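You operate a simulated robot arm through the tools that you are given. There is no shell and no other tool. Be economical: measure what you need, move in short steps, check, and stop when the job is done.

Carry out the task below with a simulated robot arm. There is one attempt and no reset: what you move stays moved.

Task
Move the white spool from the dry box to the small 3D printer.
Fine: seat it on the white spool stand; dial to OFF, shut the lid again and press HEAT to warm the printer.

The check looks at the end state, three seconds after you hand in, the way a careful person would. Anything else that was tipped, shoved, dropped, spilled or broken makes it a failure. A push-on lid holds only when it is set on centred and level and pressed home; a screw cap is set on level and turned clockwise until tight.

Robot
A 7-joint arm with a two-finger parallel gripper, fixed in place. Base frame: the origin is at the foot of the arm, x ahead of it, y to its left, z up; the work surface is at about z = 0.858. Readings come in m, degrees, newtons and seconds.
With the tool pointing down near the work surface it reaches from about 0.36 to 0.78 m from the base axis. Its first joint turns from -166.0 to 166.0 degrees. Payload 3.91 kg.
The TCP is the grasp point between the finger pads, 0.03 m short of the fingertips. In the tool frame z runs along the fingers and y along their closing line. Largest opening 0.11 m; finger width 0.02, thickness 0.01; the body of the gripper, 0.048 by 0.112 m, starts 0.055 m behind the TCP.
Orientation is that of the tool frame in the base frame, as [roll, pitch, yaw] about the fixed x, y, z axes, in that order (R = Rz(yaw) Ry(pitch) Rx(roll)). With the fingers straight down and closing along the base's y, the tool's x points along the base's -x, its y along +y and its z along -z.

Tools
- The arm moves only by the tool apply_moves. Its argument "deltas" is a list of rows, each a list of 7 numbers: the shift along the base's x, y, z in cm, then the turn, a rotation vector about the base's x, y, z in degrees, then the finger opening in cm, from 0 to 11. In form: [[tx, ty, tz, ax, ay, az, fingers], ...]. A call has 1 to 8 rows; each row shifts and turns the commanded pose from where the row before left it. Rows are played at 5 a second. More than 0.05 m and 8.6 degrees between two rows, or a gripper value outside its range, and nothing of the call is played. A pose out of reach is approached as far as the arm can. The call stops where the force on the tool passes 80 N (or 10 N more than at its start, if that is more) or the arm is blocked; 0.2 s more then pass. The fingers move at their own pace (about 0.153 m/s each) and stop on an object; they squeeze with about 33 N. The grip force told is the motor's: it shows also when the fingers shut on nothing. Time passes only in rows, and 0.2 s behind the last, so rows that do not move let the fingers close. The reply holds the time, the measured pose of the TCP, the force on the tool along the base axes, the opening and the grip force, in the units named above and with some noise.
- Cameras (640 x 400 px; columns grow to the right, rows downward): "scene" is fixed at [0.0504, 0.6585, 1.65]; the picture's right is [-0.93, -0.37, 0.00], its down [-0.21, 0.52, -0.83] and it looks along [0.31, -0.77, -0.56] (base axes); focal length 338 px, centre (320, 200). "wrist" rides on the gripper at [-0.036, 0, -0.057] in the tool frame; the picture's right is [0.00, -1.00, 0.00], its down [0.97, 0.00, -0.24] and it looks along [0.24, 0.00, 0.97] (tool axes); focal length 218 px, centre (320, 200). There is no depth. A picture from a camera that has moved, and an enlarged one, comes with that camera's place and axes in the base frame and with its lens. The place of the scene camera against the robot may be out by one fixed shift of up to 0.012 m in any direction.
- grab_frame(camera): a new picture of that camera. The clock stands still meanwhile.
- lift_body(by): slides the trunk up (or, below 0, down) by that many m; the arm rides with it, the base frame stays. It gives what a move gives, with no picture.
- enlarge(camera, box): a new picture of the part [left, top, right, bottom] of that camera's present view, enlarged. The clock stands still meanwhile.
- hand_in(): hands the job in; it is judged then, once.

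Work in short steps. Places have to be worked out from the pictures, the camera data and where the tool is seen: move nearer, look again, correct. Check each grasp and each placing, and mend what went wrong. You have 120 turns and 84 pictures in all, those below and enlarged ones among them. Open the gripper and draw the arm clear of the work before you hand the job in, unless the task says otherwise; then end with one line.

The tools are called after "Request:" by a JSON object that holds its "api" and its "payload". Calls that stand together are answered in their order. apply_moves: Moves the arm, as the interface text tells. Its arguments: {"type":"object","properties":{"deltas":{"type":"array","items":{"type":"array","items":{"type":"number"}}}},"required":["deltas"]} The other tools are called the same way: lift_body (by) slides the trunk up or down; grab_frame (camera) takes a picture; enlarge (camera, box) takes an enlarged picture of a part of a camera's view; hand_in () hands the job in.

At the start:

```text
time_s: 0.0
position: [0.3653, -0.3195, 1.3429]
ee_rot: [-180.0, 0.0, 179.9]
ft_force: [0.3, -0.5, 0.1]
gripper_width: 0.11
grip_force: 0.1
trunk travel left (down, up): [-0.55, 0.06]
```

scene: 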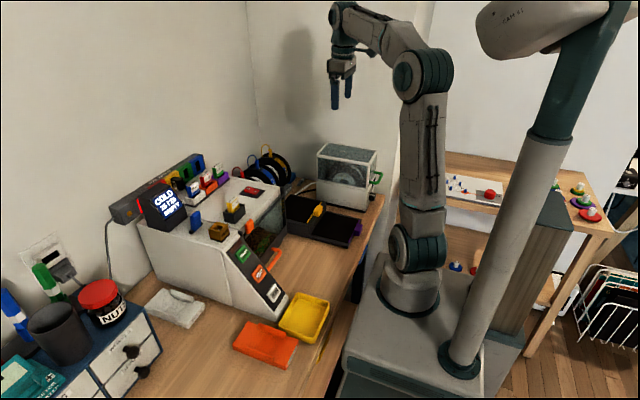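
wrist: 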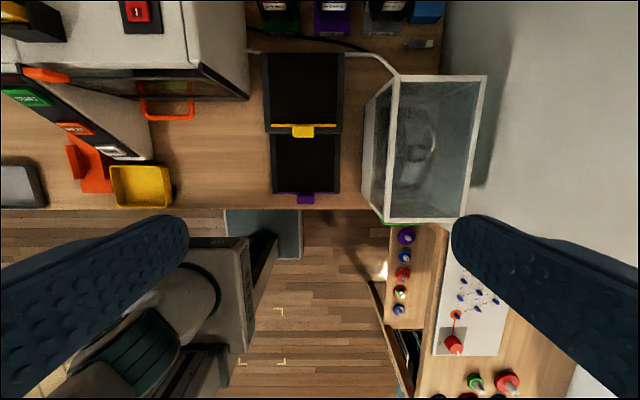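

I start by enlarging the scene around the printer, the dry box and the spool stands.

Request:
{"api": "enlarge", "payload": {"camera": "scene", "box": [100, 140, 300, 265]}}

Request:
{"api": "enlarge", "payload": {"camera": "scene", "box": [230, 130, 390, 230]}}

Request:
{"api": "enlarge", "payload": {"camera": "wrist", "box": [0, 0, 320, 200]}}

Request:
{"api": "enlarge", "payload": {"camera": "wrist", "box": [240, 20, 520, 240]}}

```text
3.20 times, centred on (200, 202) of scene
camera zoom: at [0.0504, 0.6585, 1.65], right [-0.93, -0.37, 0.0], down [-0.21, 0.52, -0.83], along [0.31, -0.77, -0.56], focal length 1082 px, centre (704, 192)
```

zoom: 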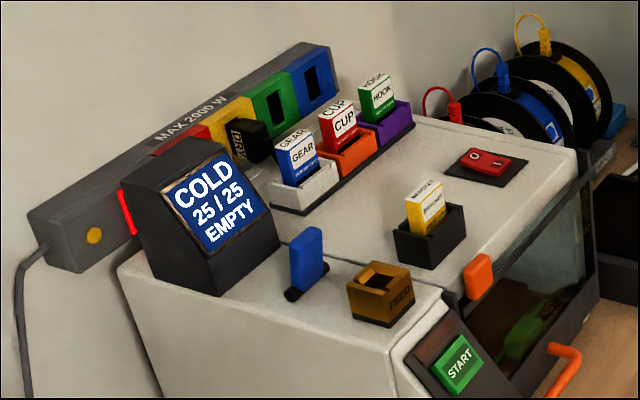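

```text
4.00 times, centred on (310, 180) of scene
camera zoom: at [0.0504, 0.6585, 1.65], right [-0.93, -0.37, 0.0], down [-0.21, 0.52, -0.83], along [0.31, -0.77, -0.56], focal length 1352 px, centre (360, 280)
```

zoom: 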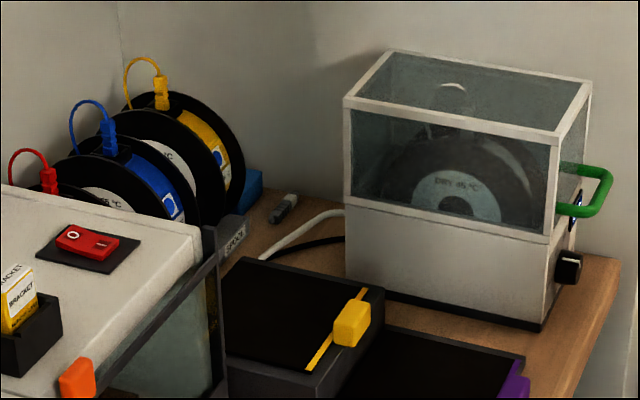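

```text
2.00 times, centred on (160, 100) of wrist
camera zoom: at [0.4009, -0.3209, 1.401], right [0.0, -1.0, 0.0], down [-0.97, 0.0, 0.24], along [-0.24, 0.0, -0.97], focal length 436 px, centre (640, 400)
```

zoom: 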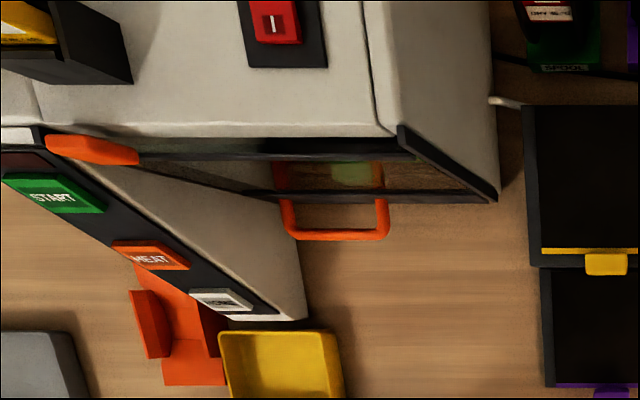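

```text
1.82 times, centred on (380, 130) of wrist
camera zoom: at [0.4009, -0.3209, 1.401], right [0.0, -1.0, 0.0], down [-0.97, 0.0, 0.24], along [-0.24, 0.0, -0.97], focal length 397 px, centre (211, 327)
```

zoom: 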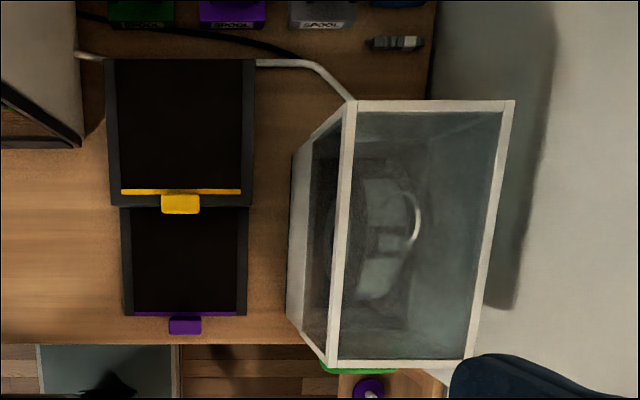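

The dry box sits at the table's right end and the spool stands are at the back. I move the hand forward to see the stands and box from above.

Request:
{"api": "apply_moves", "payload": {"deltas": [[4, -1, 0, 0, 0, 0, 11], [4, -1, 0, 0, 0, 0, 11], [4, -1, 0, 0, 0, 0, 11], [4, -1, 0, 0, 0, 0, 11]]}}

Request:
{"api": "grab_frame", "payload": {"camera": "wrist"}}

```text
time_s: 1.0
position: [0.5241, -0.3575, 1.3375]
ee_rot: [180.0, -0.2, 179.9]
ft_force: [0.7, -0.1, -0.6]
gripper_width: 0.1099
grip_force: 0.1
out of reach, approached as far as the arm can: row 4
trunk travel left (down, up): [-0.55, 0.06]
```

```text
77 pictures are left
camera wrist: at [0.5591, -0.358, 1.3961], right [0.0, -1.0, 0.0], down [-0.97, 0.0, 0.24], along [-0.24, 0.0, -0.97], focal length 218 px, centre (320, 200)
```

wrist: 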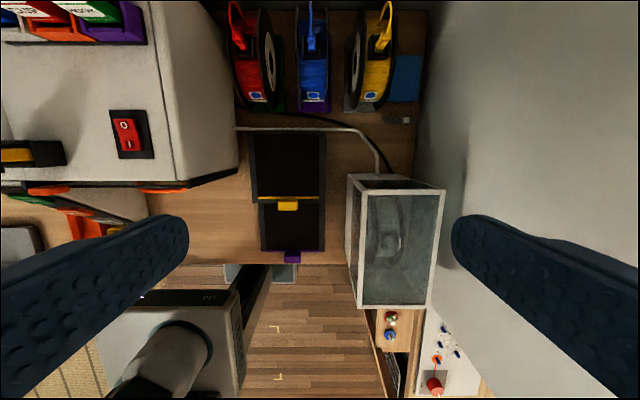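

Three spools occupy the stands; I enlarge to see which stands are free.

Request:
{"api": "enlarge", "payload": {"camera": "wrist", "box": [200, 0, 440, 150]}}

Request:
{"api": "enlarge", "payload": {"camera": "wrist", "box": [330, 160, 460, 320]}}

Request:
{"api": "enlarge", "payload": {"camera": "scene", "box": [220, 130, 310, 200]}}

Request:
{"api": "enlarge", "payload": {"camera": "scene", "box": [310, 130, 400, 220]}}

```text
2.67 times, centred on (320, 75) of wrist
camera zoom: at [0.5591, -0.358, 1.3961], right [0.0, -1.0, 0.0], down [-0.97, 0.0, 0.24], along [-0.24, 0.0, -0.97], focal length 582 px, centre (320, 533)
```

zoom: 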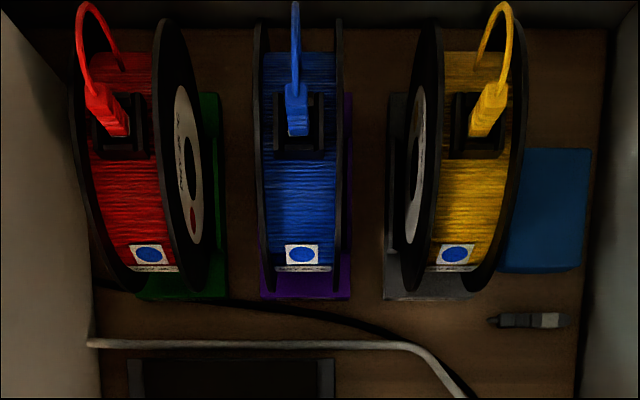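

```text
2.50 times, centred on (395, 240) of wrist
camera zoom: at [0.5591, -0.358, 1.3961], right [0.0, -1.0, 0.0], down [-0.97, 0.0, 0.24], along [-0.24, 0.0, -0.97], focal length 546 px, centre (132, 100)
```

zoom: 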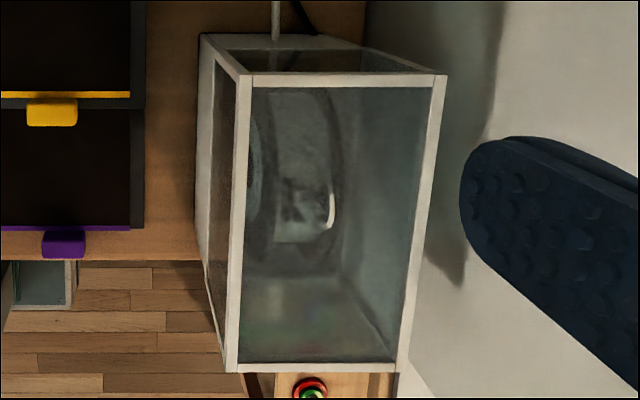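

```text
5.71 times, centred on (265, 165) of scene
camera zoom: at [0.0504, 0.6585, 1.65], right [-0.93, -0.37, 0.0], down [-0.21, 0.52, -0.83], along [0.31, -0.77, -0.56], focal length 1932 px, centre (634, 400)
```

zoom: 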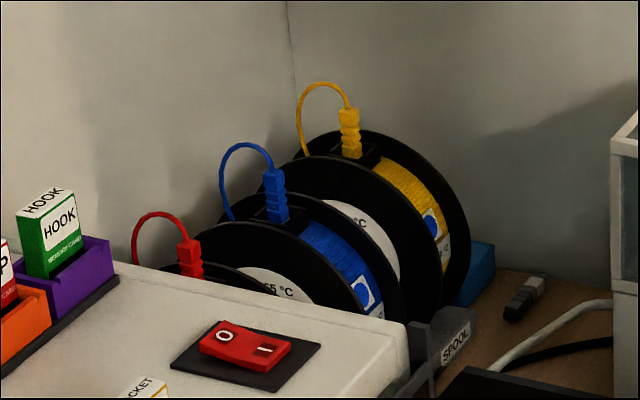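

```text
4.44 times, centred on (355, 175) of scene
camera zoom: at [0.0504, 0.6585, 1.65], right [-0.93, -0.37, 0.0], down [-0.21, 0.52, -0.83], along [0.31, -0.77, -0.56], focal length 1502 px, centre (164, 311)
```

zoom: 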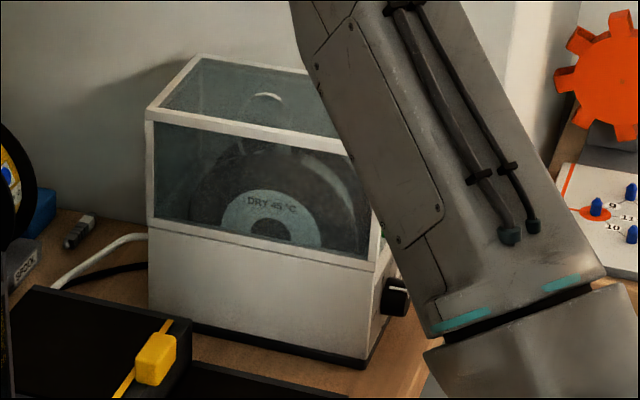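

The gray stand holds the yellow spool, so I look for a white stand around the printer's left and front side.

Request:
{"api": "enlarge", "payload": {"camera": "scene", "box": [120, 260, 340, 400]}}

Request:
{"api": "enlarge", "payload": {"camera": "scene", "box": [0, 220, 180, 400]}}

```text
2.86 times, centred on (230, 330) of scene
camera zoom: at [0.0504, 0.6585, 1.65], right [-0.93, -0.37, 0.0], down [-0.21, 0.52, -0.83], along [0.31, -0.77, -0.56], focal length 966 px, centre (577, -171)
```

zoom: 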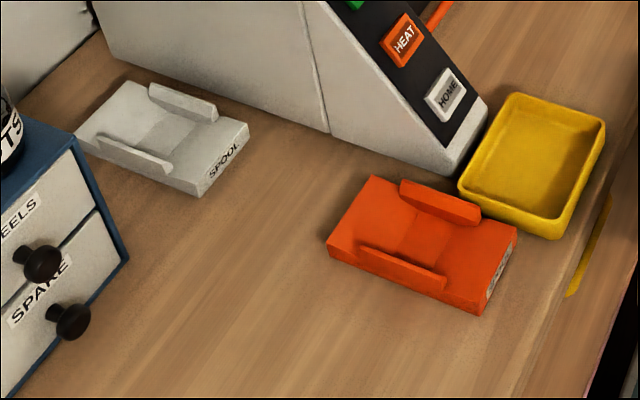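

```text
2.22 times, centred on (90, 310) of scene
camera zoom: at [0.0504, 0.6585, 1.65], right [-0.93, -0.37, 0.0], down [-0.21, 0.52, -0.83], along [0.31, -0.77, -0.56], focal length 751 px, centre (831, -44)
```

zoom: 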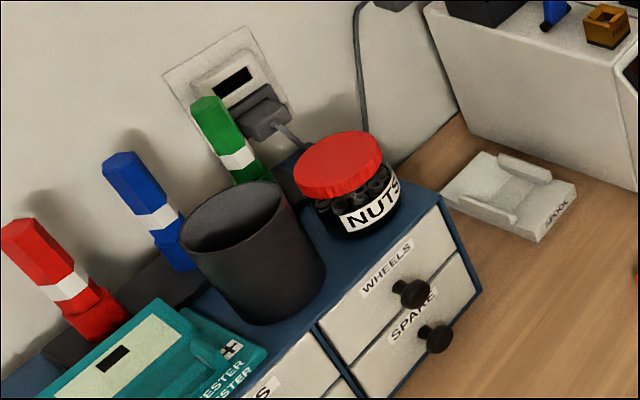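

The white stand lies left of the printer at about (0.655, 0.24). The dry box spans x 0.287–0.492, y −0.545…−0.42 with top at about 1.075, and its handle and dial are on the −x face. I bring the hand back and pitch it forward to look at that face.

Request:
{"api": "apply_moves", "payload": {"deltas": [[-4, -1, 0, 0, -8, 0, 11], [-4, -1, 0, 0, -8, 0, 11], [-4, -1, 0, 0, -8, 0, 11], [-4, -1, -1, 0, -8, 0, 11], [-4, -1, -2, 0, -8, 0, 11], [-4, -1, -2, 0, -8, 0, 11], [-4, -1, -2, 0, -8, 0, 11], [-4, -1, -2, 0, -8, 0, 11]]}}

Request:
{"api": "grab_frame", "payload": {"camera": "wrist"}}

```text
time_s: 2.8
position: [0.2023, -0.4348, 1.2502]
ee_rot: [179.9, 64.0, 180.0]
ft_force: [-0.2, 0.2, 0.0]
gripper_width: 0.11
grip_force: 0.1
trunk travel left (down, up): [-0.55, 0.06]
```

```text
70 pictures are left
camera wrist: at [0.1651, -0.4361, 1.3086], right [0.0, -1.0, 0.0], down [-0.64, 0.0, -0.77], along [0.77, 0.0, -0.64], focal length 218 px, centre (320, 200)
```

wrist: 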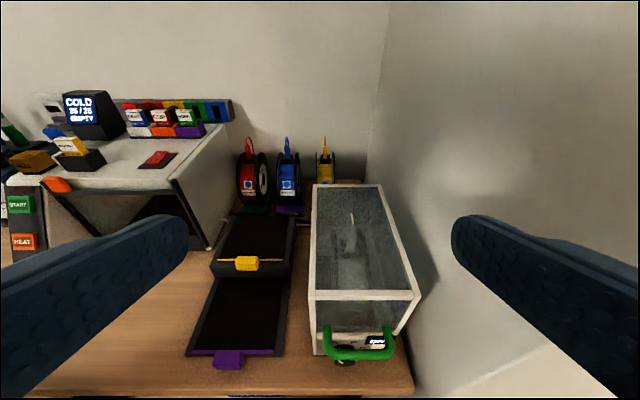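

I continue back and down to see the dial face on.

Request:
{"api": "apply_moves", "payload": {"deltas": [[-3, -1, -3, 0, -8, 0, 11], [-3, -1, -3, 0, -8, 0, 11], [-2, -1, -3, 0, -8, 0, 11], [0, 0, -3, 0, 0, 0, 11], [0, 0, -3, 0, 0, 0, 11], [0, 0, -3, 0, 0, 0, 11]]}}

Request:
{"api": "grab_frame", "payload": {"camera": "wrist"}}

Request:
{"api": "grab_frame", "payload": {"camera": "scene"}}

```text
time_s: 4.2
position: [0.1224, -0.4681, 1.0705]
ee_rot: [179.1, 88.1, 178.9]
ft_force: [-0.2, 0.1, -0.3]
gripper_width: 0.1098
grip_force: 0.0
trunk travel left (down, up): [-0.55, 0.06]
```

```text
69 pictures are left
camera wrist: at [0.0654, -0.469, 1.1093], right [0.0, -1.0, 0.0], down [-0.27, 0.0, -0.96], along [0.96, 0.0, -0.27], focal length 218 px, centre (320, 200)
```

wrist: 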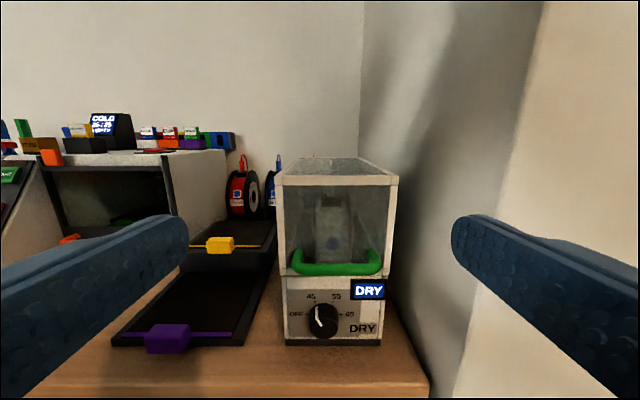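

```text
68 pictures are left
```

scene: 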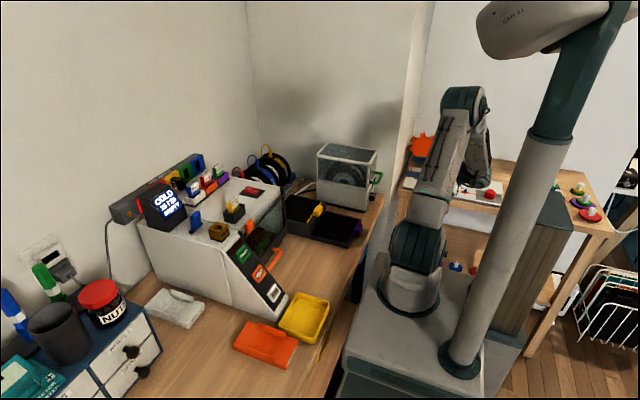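

The horizontal pose works and the dial is readable. I enlarge it and the box front.

Request:
{"api": "enlarge", "payload": {"camera": "wrist", "box": [270, 150, 410, 350]}}

Request:
{"api": "enlarge", "payload": {"camera": "scene", "box": [310, 135, 400, 220]}}

```text
2.00 times, centred on (340, 250) of wrist
camera zoom: at [0.0654, -0.469, 1.1093], right [0.0, -1.0, 0.0], down [-0.27, 0.0, -0.96], along [0.96, 0.0, -0.27], focal length 436 px, centre (280, 100)
```

zoom: 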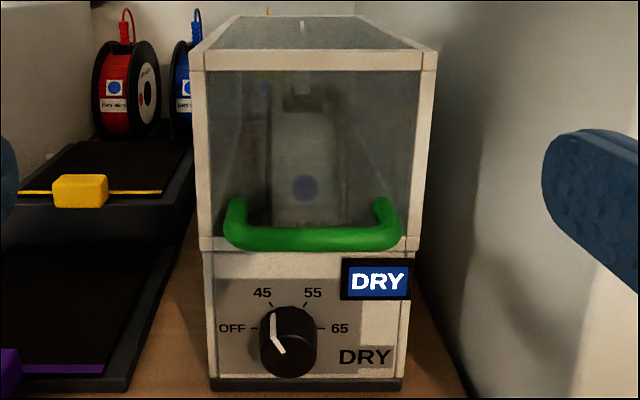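

```text
4.71 times, centred on (355, 178) of scene
camera zoom: at [0.0504, 0.6585, 1.65], right [-0.93, -0.37, 0.0], down [-0.21, 0.52, -0.83], along [0.31, -0.77, -0.56], focal length 1591 px, centre (155, 306)
```

zoom: 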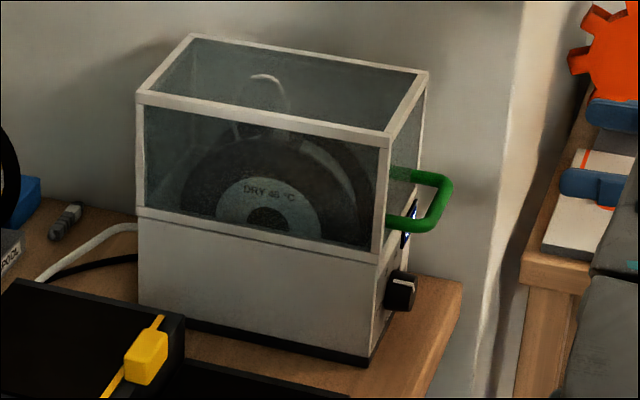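

The dial points to 45 and OFF lies 60° counter-clockwise. Its centre is at about y −0.472, z 0.903. I lower the hand to dial height and look again.

Request:
{"api": "apply_moves", "payload": {"deltas": [[0, 0, -4, 0, -1.9, 0, 8], [0, -0.2, -4, 0, 0, 0, 6], [0, -0.2, -4, 0, 0, 0, 5], [2, 0, -4, 0, 0, 0, 5], [2.5, 0, -0.7, 0, 0, 0, 5], [0, 0, 0, 0, 0, 0, 5]]}}

Request:
{"api": "grab_frame", "payload": {"camera": "wrist"}}

Request:
{"api": "enlarge", "payload": {"camera": "scene", "box": [330, 130, 430, 220]}}

```text
time_s: 5.6
position: [0.1675, -0.4694, 0.9045]
ee_rot: [154.9, 90.0, 154.9]
ft_force: [0.8, -0.9, -0.3]
gripper_width: 0.05
grip_force: 0.0
trunk travel left (down, up): [-0.55, 0.06]
```

```text
65 pictures are left
camera wrist: at [0.1102, -0.4699, 0.9413], right [0.0, -1.0, 0.0], down [-0.24, 0.0, -0.97], along [0.97, 0.0, -0.24], focal length 218 px, centre (320, 200)
```

wrist: 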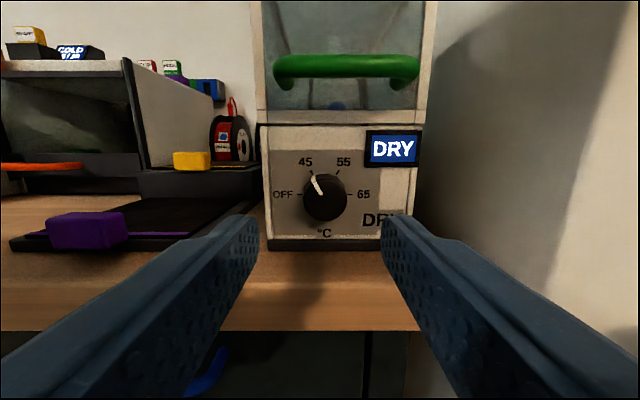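

```text
4.44 times, centred on (380, 175) of scene
camera zoom: at [0.0504, 0.6585, 1.65], right [-0.93, -0.37, 0.0], down [-0.21, 0.52, -0.83], along [0.31, -0.77, -0.56], focal length 1502 px, centre (53, 311)
```

zoom: 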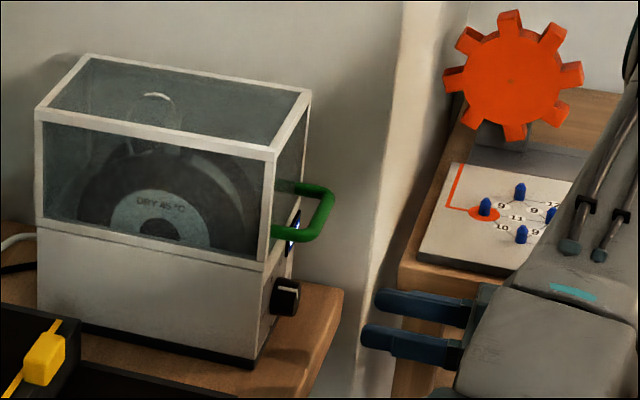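

The dial centre works out at y −0.474, z 0.902. I advance with the fingers straddling it.

Request:
{"api": "apply_moves", "payload": {"deltas": [[3, -0.4, -0.25, 0, 0, 0, 5], [3, 0, 0, 0, 0, 0, 5], [1.5, 0, 0, 0, 0, 0, 5], [0.7, 0, 0, 0, 0, 0, 5]]}}

Request:
{"api": "grab_frame", "payload": {"camera": "wrist"}}

Request:
{"api": "enlarge", "payload": {"camera": "scene", "box": [350, 150, 420, 210]}}

```text
time_s: 6.6
position: [0.2491, -0.4758, 0.9004]
ee_rot: [149.7, 89.9, 149.7]
ft_force: [0.4, 0.1, 0.5]
gripper_width: 0.05
grip_force: 0.1
trunk travel left (down, up): [-0.55, 0.06]
```

```text
63 pictures are left
camera wrist: at [0.191, -0.4763, 0.9375], right [0.0, -1.0, 0.0], down [-0.24, 0.0, -0.97], along [0.97, 0.0, -0.24], focal length 218 px, centre (320, 200)
```

wrist: 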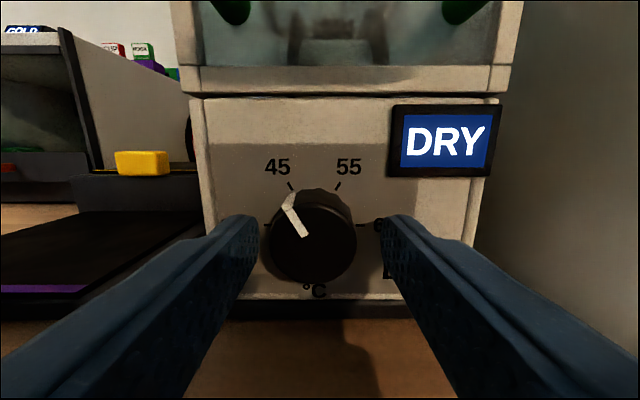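

```text
6.67 times, centred on (385, 180) of scene
camera zoom: at [0.0504, 0.6585, 1.65], right [-0.93, -0.37, 0.0], down [-0.21, 0.52, -0.83], along [0.31, -0.77, -0.56], focal length 2254 px, centre (-113, 333)
```

zoom: 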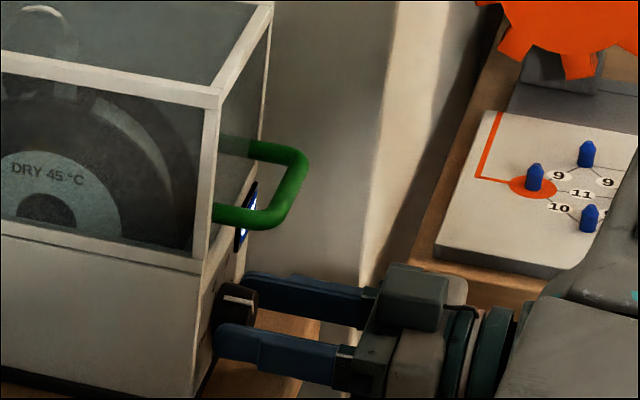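

The fingers straddle the knob with 2–3 mm offset. I centre and close.

Request:
{"api": "apply_moves", "payload": {"deltas": [[0.4, 0.25, 0.2, 0, 0, 0, 5], [0, 0, 0, 0, 0, 0, 3.5], [0, 0, 0, 0, 0, 0, 2.8], [0, 0, 0, 0, 0, 0, 2.5]]}}

```text
time_s: 7.6
position: [0.252, -0.4735, 0.9039]
ee_rot: [138.0, 89.9, 137.9]
ft_force: [1.1, -0.5, -0.8]
gripper_width: 0.0333
grip_force: 45.7
trunk travel left (down, up): [-0.55, 0.06]
```

Knob gripped at 33 mm. I turn it about −60° about x (counter-clockwise as seen from the front).

Request:
{"api": "apply_moves", "payload": {"deltas": [[0, 0, 0, -8, 0, 0, 2.5], [0, 0, 0, -8, 0, 0, 2.5], [0, 0, 0, -8, 0, 0, 2.5], [0, 0, 0, -8, 0, 0, 2.5], [0, 0, 0, -8, 0, 0, 2.5], [0, 0, 0, -8, 0, 0, 2.5], [0, 0, 0, -8, 0, 0, 2.5], [0, 0, 0, -5, 0, 0, 2.5]]}}

Request:
{"api": "grab_frame", "payload": {"camera": "wrist"}}

```text
time_s: 9.4
position: [0.253, -0.4753, 0.9019]
ee_rot: [-90.1, 29.1, -90.3]
ft_force: [-21.3, -2.9, -24.2]
gripper_width: 0.0329
grip_force: 44.9
trunk travel left (down, up): [-0.55, 0.06]
```

```text
61 pictures are left
camera wrist: at [0.1945, -0.4442, 0.9194], right [0.0, -0.49, 0.87], down [-0.24, -0.85, -0.47], along [0.97, -0.21, -0.12], focal length 218 px, centre (320, 200)
```

wrist: 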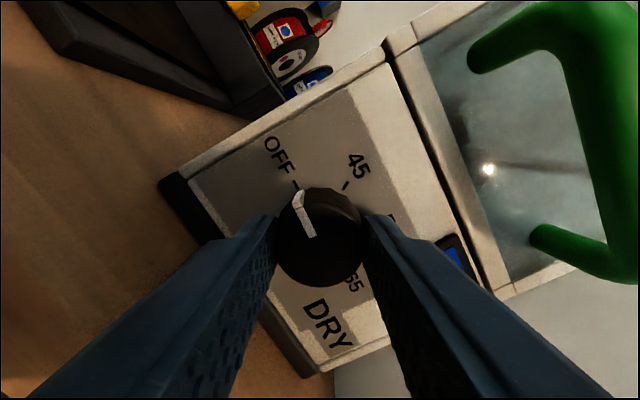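

The pointer now points at OFF. I release, back out, and check.

Request:
{"api": "apply_moves", "payload": {"deltas": [[0, 0, 0, 0, 0, 0, 5], [0, 0, 0, 0, 0, 0, 5], [-3, 0, 0, 0, 0, 0, 5], [-4, 0, 0, 0, 0, 0, 5], [-3, 0, 0, 8, 0, 0, 5], [0, 0, 0, 8, 0, 0, 5], [0, 0, 0, 8, 0, 0, 5], [0, 0, 0, 8, 0, 0, 5]]}}

Request:
{"api": "apply_moves", "payload": {"deltas": [[0, 0, 1.5, 8, 0, 0, 5], [0, 0, 1.5, 8, 0, 0, 5], [0, 0, 1.5, 8, 0, 0, 5], [0, 0, 1.5, 5, 0, 0, 5]]}}

Request:
{"api": "grab_frame", "payload": {"camera": "wrist"}}

```text
time_s: 10.7
position: [0.2226, -0.4546, 0.9037]
ee_rot: [-88.2, 40.4, -80.5]
ft_force: [0.4, 0.3, -0.2]
gripper_width: 0.0499
grip_force: 0.1
trunk travel left (down, up): [-0.55, 0.06]
stopped in row 6: the arm was blocked; the commanded pose is now the measured one
```

```text
time_s: 11.7
position: [0.2303, -0.4498, 0.9629]
ee_rot: [-75.1, 68.9, -68.5]
ft_force: [1.3, 1.0, -1.9]
gripper_width: 0.0499
grip_force: 0.0
trunk travel left (down, up): [-0.55, 0.06]
```

```text
60 pictures are left
camera wrist: at [0.1678, -0.4454, 0.9922], right [0.09, -0.93, 0.35], down [-0.11, -0.36, -0.93], along [0.99, 0.05, -0.13], focal length 218 px, centre (320, 200)
```

wrist: 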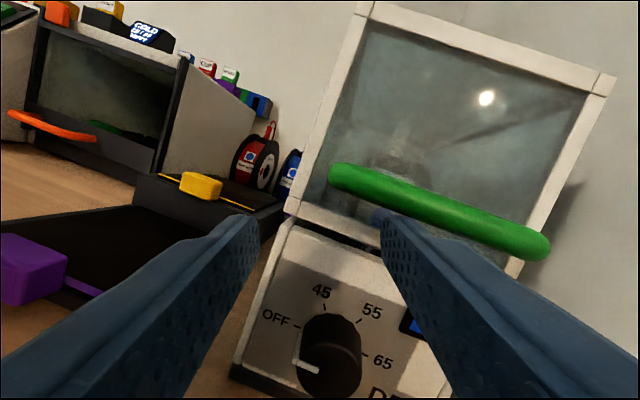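

The dial reads OFF, but the retreat was short because the arm was blocked. I back off in small steps and undo the remaining roll.

Request:
{"api": "apply_moves", "payload": {"deltas": [[-2, 0, 0, 0, 0, 0, 5], [-2, 0, 0, 0, 0, 0, 5], [-2, 0, 0, 4, 0, 0, 5]]}}

Request:
{"api": "grab_frame", "payload": {"camera": "wrist"}}

Request:
{"api": "grab_frame", "payload": {"camera": "scene"}}

```text
time_s: 12.5
position: [0.2128, -0.4398, 0.9642]
ee_rot: [-69.3, 72.4, -57.4]
ft_force: [0.4, 0.5, 0.6]
gripper_width: 0.0498
grip_force: 0.1
trunk travel left (down, up): [-0.55, 0.06]
```

```text
59 pictures are left
camera wrist: at [0.1505, -0.4441, 0.9936], right [0.18, -0.94, 0.28], down [-0.07, -0.3, -0.95], along [0.98, 0.15, -0.12], focal length 218 px, centre (320, 200)
```

wrist: 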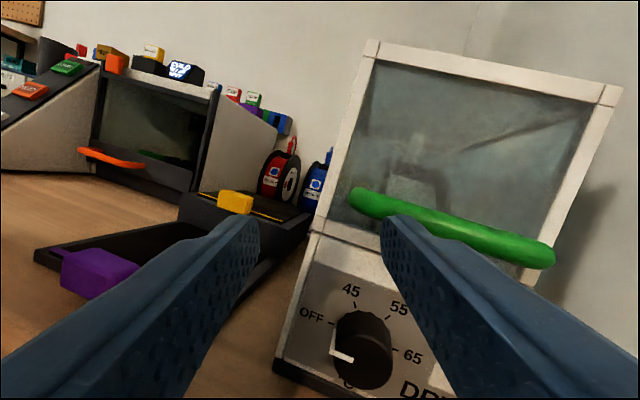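

```text
58 pictures are left
```

scene: 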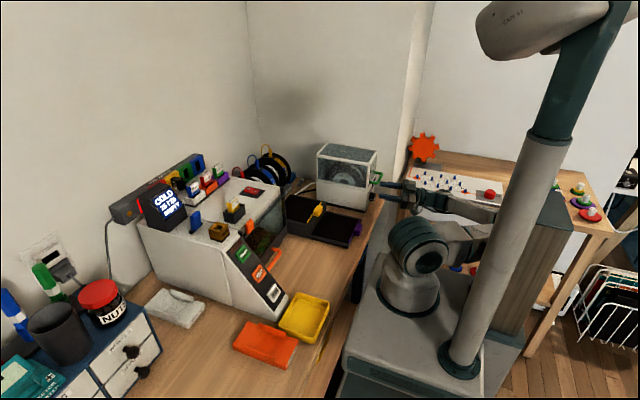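

The arm's posture is cramped. I pitch the tool back downward while retreating, which frees the wrist and pulls the tips from the handle.

Request:
{"api": "apply_moves", "payload": {"deltas": [[-2, 0, 0, 0, 8, 0, 5], [-2, 0, 0, 0, 8, 0, 5], [-1, 0, 2, 0, 8, 0, 5]]}}

Request:
{"api": "apply_moves", "payload": {"deltas": [[0, 0, 4, 0, 0, 0, 5], [0, 0, 4, 0, 0, 0, 5], [0, 0, 4, 0, 0, 0, 5]]}}

Request:
{"api": "grab_frame", "payload": {"camera": "wrist"}}

```text
time_s: 12.9
position: [0.2115, -0.4371, 0.9699]
ee_rot: [-90.2, 74.2, -75.7]
ft_force: [-5.5, -1.5, 0.2]
gripper_width: 0.0501
grip_force: 0.0
trunk travel left (down, up): [-0.55, 0.06]
stopped in row 2: the arm was blocked; the commanded pose is now the measured one
```

```text
time_s: 13.7
position: [0.2262, -0.4301, 1.0846]
ee_rot: [-87.6, 74.3, -71.5]
ft_force: [-0.1, 0.3, 0.0]
gripper_width: 0.0502
grip_force: 0.0
trunk travel left (down, up): [-0.55, 0.06]
```

```text
57 pictures are left
camera wrist: at [0.1666, -0.4364, 1.1204], right [0.26, -0.93, 0.27], down [-0.15, -0.32, -0.94], along [0.95, 0.21, -0.22], focal length 218 px, centre (320, 200)
```

wrist: 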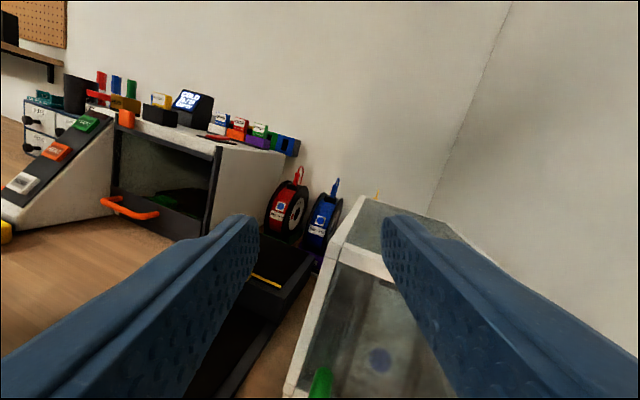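

The arm is free now. To open the hinged lid I want the fingers closing vertically on the green bar, so I fix the yaw, roll the tool −90° about its axis, and watch for the limits.

Request:
{"api": "apply_moves", "payload": {"deltas": [[-1, -1, 1, 0, 0, -8, 5], [-1, -1, 1, 0, 0, -8, 5], [-1, -1, 1, -8, 0, 0, 5], [-1, -1, 1, -8, 0, 0, 5], [0, -1, 0, -8, 0, 0, 5], [0, -0.5, 0, -8, 0, 0, 5], [0, 0, 0, -8, 0, 0, 5], [0, 0, 0, -8, 0, 0, 5]]}}

Request:
{"api": "apply_moves", "payload": {"deltas": [[0, 0, 0, -8, 0, 0, 5], [0, 0, 0, -8, 0, 0, 5], [0, 0, 0, -8, 0, 0, 5], [0, 0, 0, -3, 8, 0, 5], [0, 0, 0, 0, 8, 0, 5], [0, 0, 0, 0, 8, 0, 5]]}}

Request:
{"api": "grab_frame", "payload": {"camera": "wrist"}}

```text
time_s: 14.4
position: [0.2597, -0.4324, 1.1083]
ee_rot: [-92.0, 71.5, -84.3]
ft_force: [0.5, 0.5, 0.3]
gripper_width: 0.0502
grip_force: 0.1
trunk travel left (down, up): [-0.55, 0.06]
stopped in row 3: the arm was blocked; the commanded pose is now the measured one
```

```text
time_s: 15.8
position: [0.2545, -0.4339, 1.107]
ee_rot: [-128.0, 40.7, -110.5]
ft_force: [-0.5, 1.2, -0.1]
gripper_width: 0.0501
grip_force: 0.1
trunk travel left (down, up): [-0.55, 0.06]
```

```text
56 pictures are left
camera wrist: at [0.2137, -0.4145, 1.1577], right [0.4, -0.7, 0.6], down [-0.47, -0.71, -0.52], along [0.79, -0.07, -0.61], focal length 218 px, centre (320, 200)
```

wrist: 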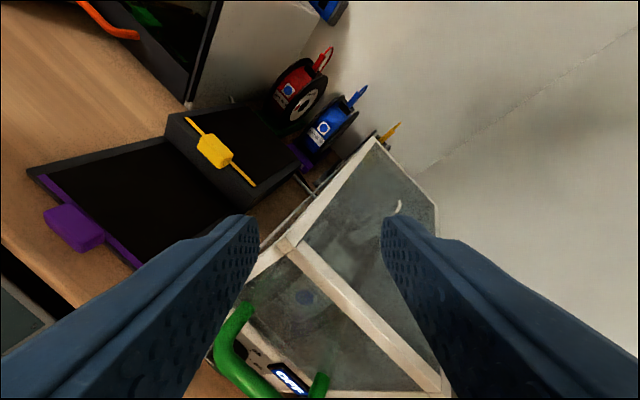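

The display now reads OFF, so the dial is done. The −90° roll runs into a joint limit, so I roll the tool the other way (about +tool axis) while staying above and in front of the box.

Request:
{"api": "apply_moves", "payload": {"deltas": [[0, 0, 2, 6.8, 0.4, -4, 5], [0, 0, 2, 6.8, 0.4, -4, 5], [0, 0, 1, 6.8, 0.4, -4, 5], [-1, -1, 0, 6.8, 0.4, -4, 5], [-1, -1, 0, 6.8, 0.4, -4, 5], [-1, -1, 0, 6.8, 0.4, -4, 5], [-1, -1, 0, 6.8, 0.4, -4, 5], [-1, -1, 0, 6.8, 0.4, -4, 5]]}}

Request:
{"api": "apply_moves", "payload": {"deltas": [[0, 0, 0, 6.8, 0.4, -4, 5], [0, 0, 0, 6.8, 0.4, -4, 5], [0, 0, 0, 6.8, 0.4, -4, 5], [0, 0, 0, 6.8, 0.4, -4, 5], [0, 0, 0, 6.8, 0.4, -4, 5], [0, 0, 0, 6.8, 0.4, -4, 5], [0, 0, 0, 6.8, 0.4, -4, 5], [0, 0, 0, 6.8, 0.4, -4, 5]]}}

Request:
{"api": "grab_frame", "payload": {"camera": "wrist"}}

Request:
{"api": "grab_frame", "payload": {"camera": "scene"}}

```text
time_s: 17.6
position: [0.2039, -0.4857, 1.1571]
ee_rot: [147.5, 57.8, 145.0]
ft_force: [-0.7, 0.1, 0.1]
gripper_width: 0.0501
grip_force: 0.0
trunk travel left (down, up): [-0.55, 0.06]
```

```text
time_s: 19.4
position: [0.2061, -0.4838, 1.1577]
ee_rot: [120.0, 8.6, 93.7]
ft_force: [0.4, 0.3, 0.1]
gripper_width: 0.0499
grip_force: 0.0
trunk travel left (down, up): [-0.55, 0.06]
```

```text
55 pictures are left
camera wrist: at [0.1583, -0.5182, 1.1914], right [-0.49, -0.16, -0.86], down [-0.27, 0.96, -0.03], along [0.83, 0.22, -0.52], focal length 218 px, centre (320, 200)
```

wrist: 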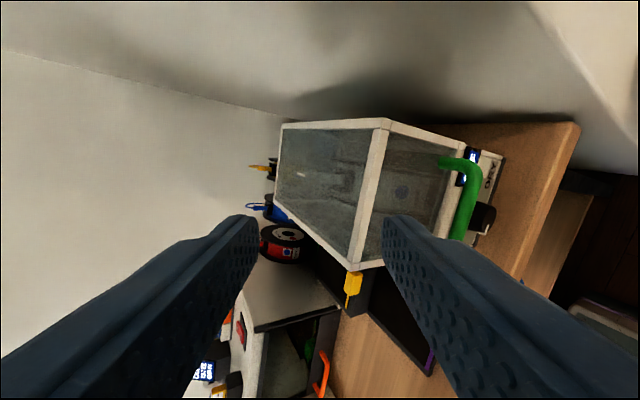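

```text
54 pictures are left
```

scene: 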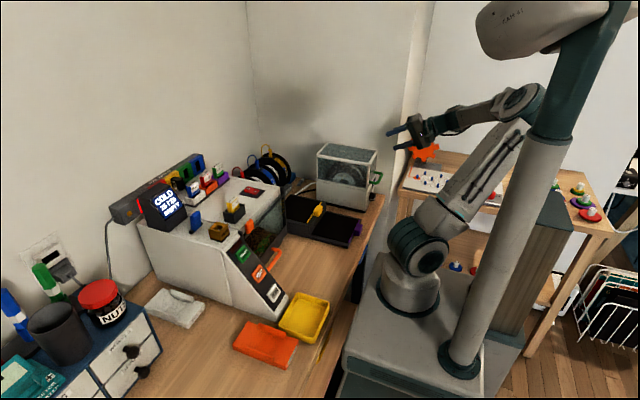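

This roll works cleanly. I align the tool's x with +y, then go to a pre-grasp point in front of the bar (bar about x 0.252, z 0.985).

Request:
{"api": "apply_moves", "payload": {"deltas": [[-1, 0, -3, 4.4, 0, -1.8, 3.5], [0, 0, -4, 4.4, 0, -1.8, 3.5], [0, 0, -4, 0, 0, 0, 3.5], [0, 0, -3, 0, 0, 0, 3.5]]}}

Request:
{"api": "grab_frame", "payload": {"camera": "wrist"}}

Request:
{"api": "enlarge", "payload": {"camera": "scene", "box": [340, 135, 440, 215]}}

```text
time_s: 20.4
position: [0.1944, -0.4832, 1.0153]
ee_rot: [119.7, 0.0, 90.3]
ft_force: [-0.4, 0.3, 0.8]
gripper_width: 0.0348
grip_force: 0.1
trunk travel left (down, up): [-0.55, 0.06]
```

```text
53 pictures are left
camera wrist: at [0.1437, -0.5199, 1.0446], right [-0.5, 0.0, -0.87], down [-0.21, 0.97, 0.12], along [0.84, 0.24, -0.48], focal length 218 px, centre (320, 200)
```

wrist: 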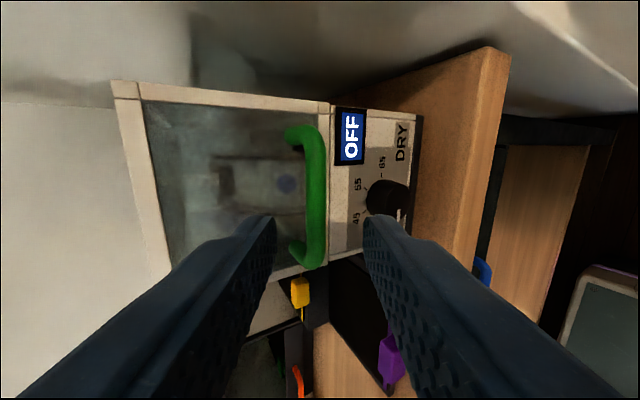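

```text
5.00 times, centred on (390, 175) of scene
camera zoom: at [0.0504, 0.6585, 1.65], right [-0.93, -0.37, 0.0], down [-0.21, 0.52, -0.83], along [0.31, -0.77, -0.56], focal length 1690 px, centre (-30, 325)
```

zoom: 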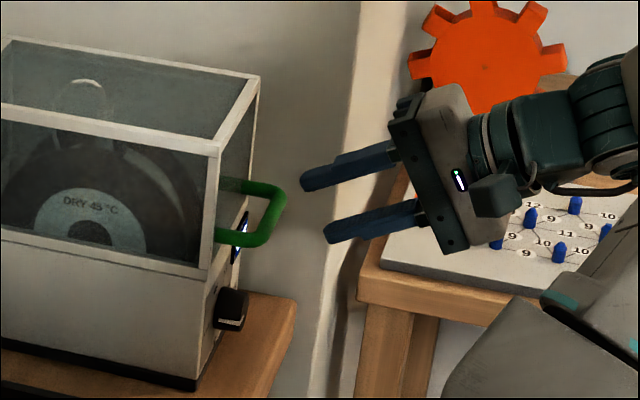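

The bar lies on the tool axis about 6.5 cm ahead. I advance 5 cm along the axis and close on it.

Request:
{"api": "apply_moves", "payload": {"deltas": [[1.7, 0, -0.8, 0, 0, 0, 3.5], [1.7, 0, -0.9, 0, 0, 0, 3.5], [1.0, 0, -0.5, 0, 0, 0, 3.5]]}}

Request:
{"api": "enlarge", "payload": {"camera": "scene", "box": [340, 135, 440, 215]}}

Request:
{"api": "grab_frame", "payload": {"camera": "wrist"}}

```text
time_s: 21.2
position: [0.2398, -0.4833, 0.9955]
ee_rot: [119.7, -0.1, 90.1]
ft_force: [-0.9, 0.4, 0.1]
gripper_width: 0.0349
grip_force: 0.0
trunk travel left (down, up): [-0.55, 0.06]
```

```text
5.00 times, centred on (390, 175) of scene
camera zoom: at [0.0504, 0.6585, 1.65], right [-0.93, -0.37, 0.0], down [-0.21, 0.52, -0.83], along [0.31, -0.77, -0.56], focal length 1690 px, centre (-30, 325)
```

zoom: 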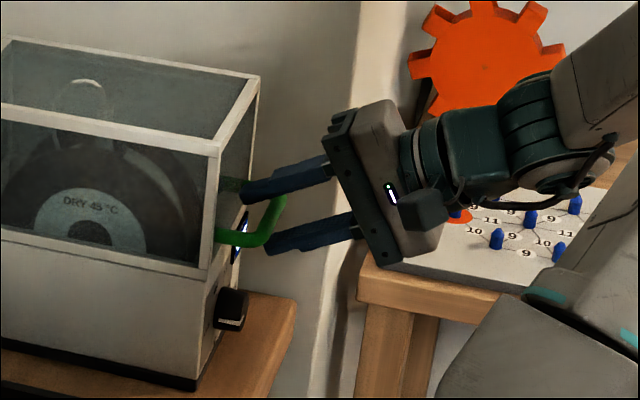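

```text
50 pictures are left
camera wrist: at [0.1887, -0.5196, 1.024], right [-0.5, 0.0, -0.87], down [-0.21, 0.97, 0.12], along [0.84, 0.24, -0.48], focal length 218 px, centre (320, 200)
```

wrist: 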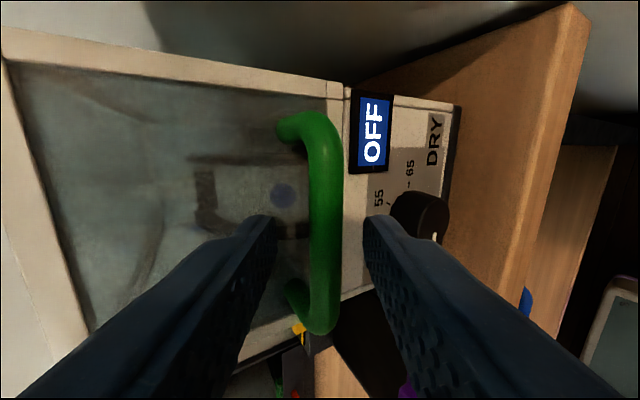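

The bar is centred between the fingers. I nudge forward slightly and close.

Request:
{"api": "apply_moves", "payload": {"deltas": [[0.4, 0, -0.3, 0, 0, 0, 3.5], [0, 0, 0, 0, 0, 0, 1.5], [0, 0, 0, 0, 0, 0, 0.5], [0, 0, 0, 0, 0, 0, 0.5]]}}

```text
time_s: 22.2
position: [0.2426, -0.4837, 0.9921]
ee_rot: [119.7, 0.0, 90.1]
ft_force: [-1.3, 0.4, -1.5]
gripper_width: 0.0114
grip_force: 44.8
trunk travel left (down, up): [-0.55, 0.06]
```

Bar gripped (11 mm). I assume a hinge at the rear lower lid edge (x 0.492, z 0.964) and try an 8° opening along that arc.

Request:
{"api": "apply_moves", "payload": {"deltas": [[0.26, 0, 1.73, 0, 4, 0, 0.5], [0.37, 0, 1.71, 0, 4, 0, 0.5]]}}

Request:
{"api": "enlarge", "payload": {"camera": "scene", "box": [300, 130, 420, 220]}}

```text
time_s: 22.9
position: [0.2491, -0.483, 1.0265]
ee_rot: [127.7, -0.1, 90.0]
ft_force: [-3.6, 4.6, 0.0]
gripper_width: 0.0114
grip_force: 44.8
trunk travel left (down, up): [-0.55, 0.06]
```

```text
4.44 times, centred on (360, 175) of scene
camera zoom: at [0.0504, 0.6585, 1.65], right [-0.93, -0.37, 0.0], down [-0.21, 0.52, -0.83], along [0.31, -0.77, -0.56], focal length 1502 px, centre (142, 311)
```

zoom: 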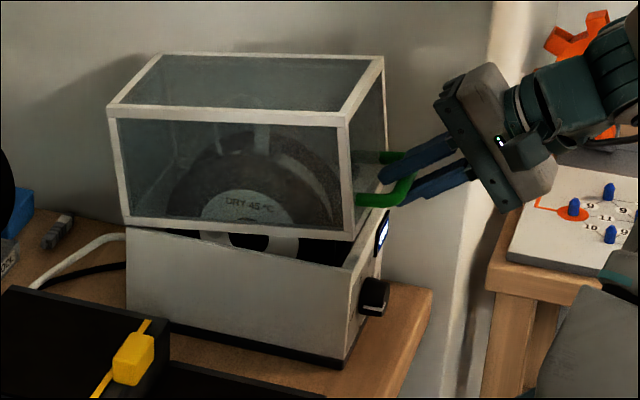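

The lid hinges at the back as assumed, with low forces. I continue the arc to 56°.

Request:
{"api": "apply_moves", "payload": {"deltas": [[1.11, 0, 3.32, 0, 8, 0, 0.5], [1.56, 0, 3.14, 0, 8, 0, 0.5], [1.97, 0, 2.89, 0, 8, 0, 0.5], [2.37, 0, 2.58, 0, 8, 0, 0.5], [2.69, 0, 2.23, 0, 8, 0, 0.5], [2.98, 0, 1.85, 0, 8, 0, 0.5]]}}

Request:
{"api": "grab_frame", "payload": {"camera": "scene"}}

```text
time_s: 24.2
position: [0.3793, -0.4837, 1.1848]
ee_rot: [175.8, -0.1, 90.1]
ft_force: [2.0, 10.6, -3.2]
gripper_width: 0.0117
grip_force: 44.9
trunk travel left (down, up): [-0.55, 0.06]
```

```text
48 pictures are left
```

scene: 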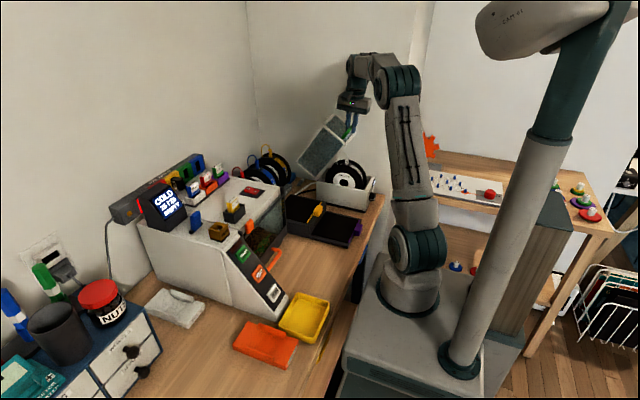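

Works well. I continue to 72° and check.

Request:
{"api": "apply_moves", "payload": {"deltas": [[3.1, 0, 1.45, 0, 8, 0, 0.5], [3.3, 0, 0.94, 0, 8, 0, 0.5]]}}

Request:
{"api": "enlarge", "payload": {"camera": "scene", "box": [260, 40, 420, 220]}}

```text
time_s: 24.9
position: [0.4451, -0.4832, 1.2083]
ee_rot: [-168.1, -0.3, 90.0]
ft_force: [2.5, 11.8, -9.0]
gripper_width: 0.0114
grip_force: 45.0
trunk travel left (down, up): [-0.55, 0.06]
```

```text
2.22 times, centred on (340, 130) of scene
camera zoom: at [0.0504, 0.6585, 1.65], right [-0.93, -0.37, 0.0], down [-0.21, 0.52, -0.83], along [0.31, -0.77, -0.56], focal length 751 px, centre (276, 356)
```

zoom: 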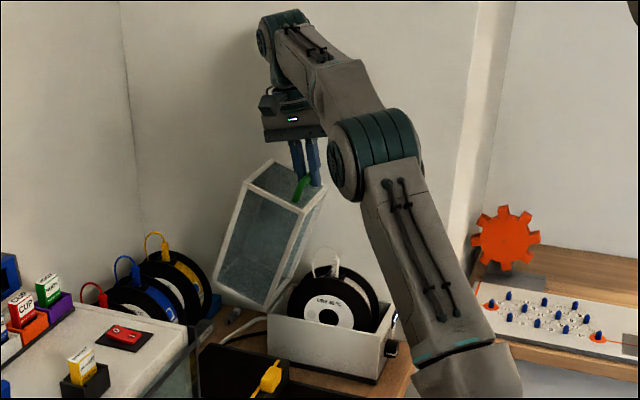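

The lid's centre of mass is already past the hinge. I keep easing it over, watching the force for the stop.

Request:
{"api": "apply_moves", "payload": {"deltas": [[1.6, 0, 0.35, 0, 4, 0, 0.5], [1.6, 0, 0.2, 0, 4, 0, 0.5]]}}

Request:
{"api": "apply_moves", "payload": {"deltas": [[1.7, 0, 0.05, 0, 4, 0, 0.5], [1.7, 0, -0.05, 0, 4, 0, 0.5]]}}

Request:
{"api": "enlarge", "payload": {"camera": "scene", "box": [230, 40, 390, 220]}}

```text
time_s: 25.4
position: [0.4606, -0.4835, 1.2114]
ee_rot: [-164.1, -0.3, 90.0]
ft_force: [2.3, 14.7, -11.2]
gripper_width: 0.0115
grip_force: 45.2
out of reach, approached as far as the arm can: row 2
trunk travel left (down, up): [-0.55, 0.06]
```

```text
time_s: 26.1
position: [0.4618, -0.4823, 1.2113]
ee_rot: [-164.2, -0.4, 90.0]
ft_force: [2.4, 16.5, -16.2]
gripper_width: 0.0114
grip_force: 45.0
out of reach, approached as far as the arm can: row 1, 2
trunk travel left (down, up): [-0.55, 0.06]
```

```text
2.22 times, centred on (310, 130) of scene
camera zoom: at [0.0504, 0.6585, 1.65], right [-0.93, -0.37, 0.0], down [-0.21, 0.52, -0.83], along [0.31, -0.77, -0.56], focal length 751 px, centre (342, 356)
```

zoom: 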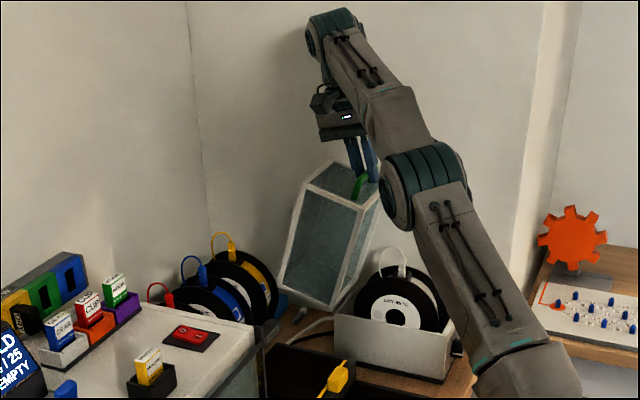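

The wrist is at its reach limit. I loosen the grip slightly (the +x finger holds the lid) and rotate the tool back about the bar to point forward-down, then ease on.

Request:
{"api": "apply_moves", "payload": {"deltas": [[0, 0, 0, 0, -4, 0, 1.8], [-0.2, 0, 0, 0, -8, 0, 1.8], [-0.2, 0, 0, 0, -8, 0, 1.8], [-0.2, 0, 0, 0, -8, 0, 1.8], [-0.2, 0, 0, 0, -8, 0, 1.8], [0, 0, 0, 0, -8, 0, 1.8]]}}

Request:
{"api": "enlarge", "payload": {"camera": "scene", "box": [260, 60, 380, 220]}}

```text
time_s: 27.4
position: [0.4505, -0.4842, 1.2137]
ee_rot: [151.5, -0.3, 90.0]
ft_force: [-0.3, -1.2, -0.8]
gripper_width: 0.0185
grip_force: 0.9
trunk travel left (down, up): [-0.55, 0.06]
```

```text
2.50 times, centred on (320, 140) of scene
camera zoom: at [0.0504, 0.6585, 1.65], right [-0.93, -0.37, 0.0], down [-0.21, 0.52, -0.83], along [0.31, -0.77, -0.56], focal length 845 px, centre (320, 350)
```

zoom: 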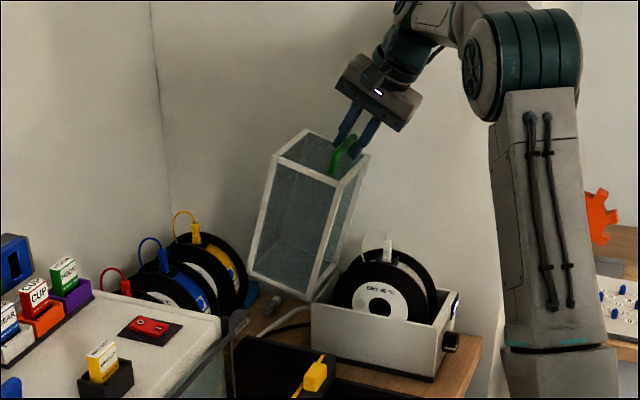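

Good. Now I ease the lid further over in 4° steps at fixed tool orientation.

Request:
{"api": "apply_moves", "payload": {"deltas": [[1.6, 0, 0.2, 0, 0, 0, 1.8], [1.6, 0, 0.1, 0, 0, 0, 1.8], [1.6, 0, 0, 0, 0, 0, 1.8]]}}

Request:
{"api": "apply_moves", "payload": {"deltas": [[1.6, 0, -0.1, 0, 0, 0, 1.8], [1.6, 0, -0.2, 0, 0, 0, 1.8]]}}

Request:
{"api": "enlarge", "payload": {"camera": "scene", "box": [260, 60, 380, 220]}}

```text
time_s: 28.2
position: [0.4986, -0.4831, 1.215]
ee_rot: [151.6, -0.2, 90.0]
ft_force: [0.8, 0.3, 0.6]
gripper_width: 0.0184
grip_force: 0.4
trunk travel left (down, up): [-0.55, 0.06]
```

```text
time_s: 28.9
position: [0.5314, -0.485, 1.2118]
ee_rot: [151.7, -0.3, 90.1]
ft_force: [0.3, -1.0, 0.4]
gripper_width: 0.0184
grip_force: 0.4
trunk travel left (down, up): [-0.55, 0.06]
```

```text
2.50 times, centred on (320, 140) of scene
camera zoom: at [0.0504, 0.6585, 1.65], right [-0.93, -0.37, 0.0], down [-0.21, 0.52, -0.83], along [0.31, -0.77, -0.56], focal length 845 px, centre (320, 350)
```

zoom: 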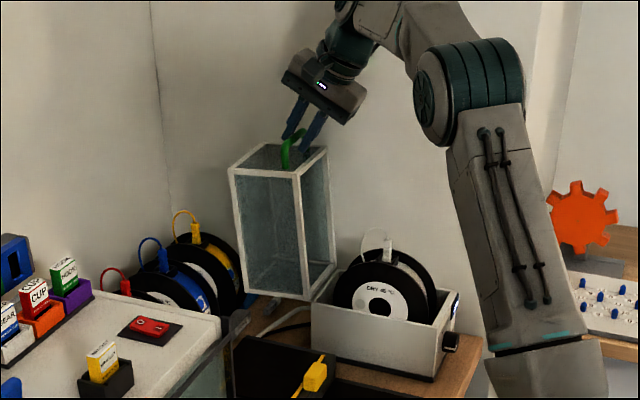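

The lid is at about 95°. I try one more small step to feel for the stop.

Request:
{"api": "apply_moves", "payload": {"deltas": [[1.0, 0, -0.1, 0, 0, 0, 1.8], [1.0, 0, -0.2, 0, 0, 0, 1.8]]}}

Request:
{"api": "enlarge", "payload": {"camera": "scene", "box": [240, 80, 360, 220]}}

Request:
{"api": "grab_frame", "payload": {"camera": "wrist"}}

```text
time_s: 29.4
position: [0.5515, -0.4847, 1.2092]
ee_rot: [151.8, -0.2, 90.1]
ft_force: [-0.5, 1.3, -1.8]
gripper_width: 0.0185
grip_force: 0.9
trunk travel left (down, up): [-0.55, 0.06]
```

```text
2.86 times, centred on (300, 150) of scene
camera zoom: at [0.0504, 0.6585, 1.65], right [-0.93, -0.37, 0.0], down [-0.21, 0.52, -0.83], along [0.31, -0.77, -0.56], focal length 966 px, centre (377, 343)
```

zoom: 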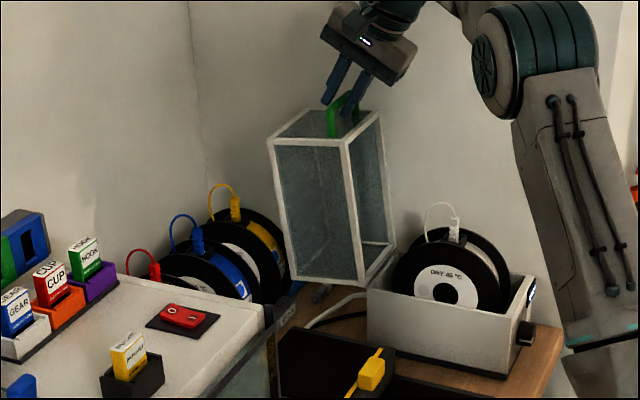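

```text
42 pictures are left
camera wrist: at [0.522, -0.5216, 1.2602], right [-0.88, 0.0, -0.47], down [-0.11, 0.97, 0.22], along [0.46, 0.24, -0.85], focal length 218 px, centre (320, 200)
```

wrist: 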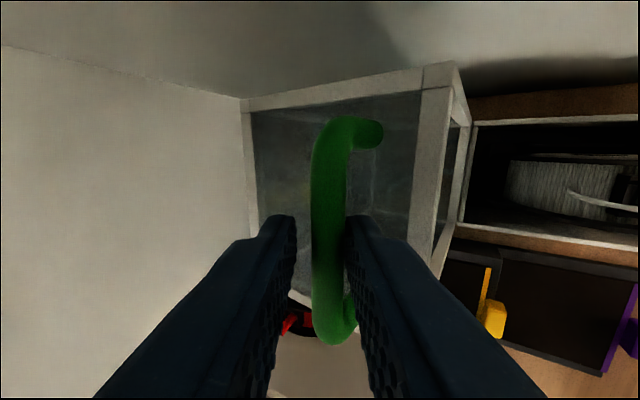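

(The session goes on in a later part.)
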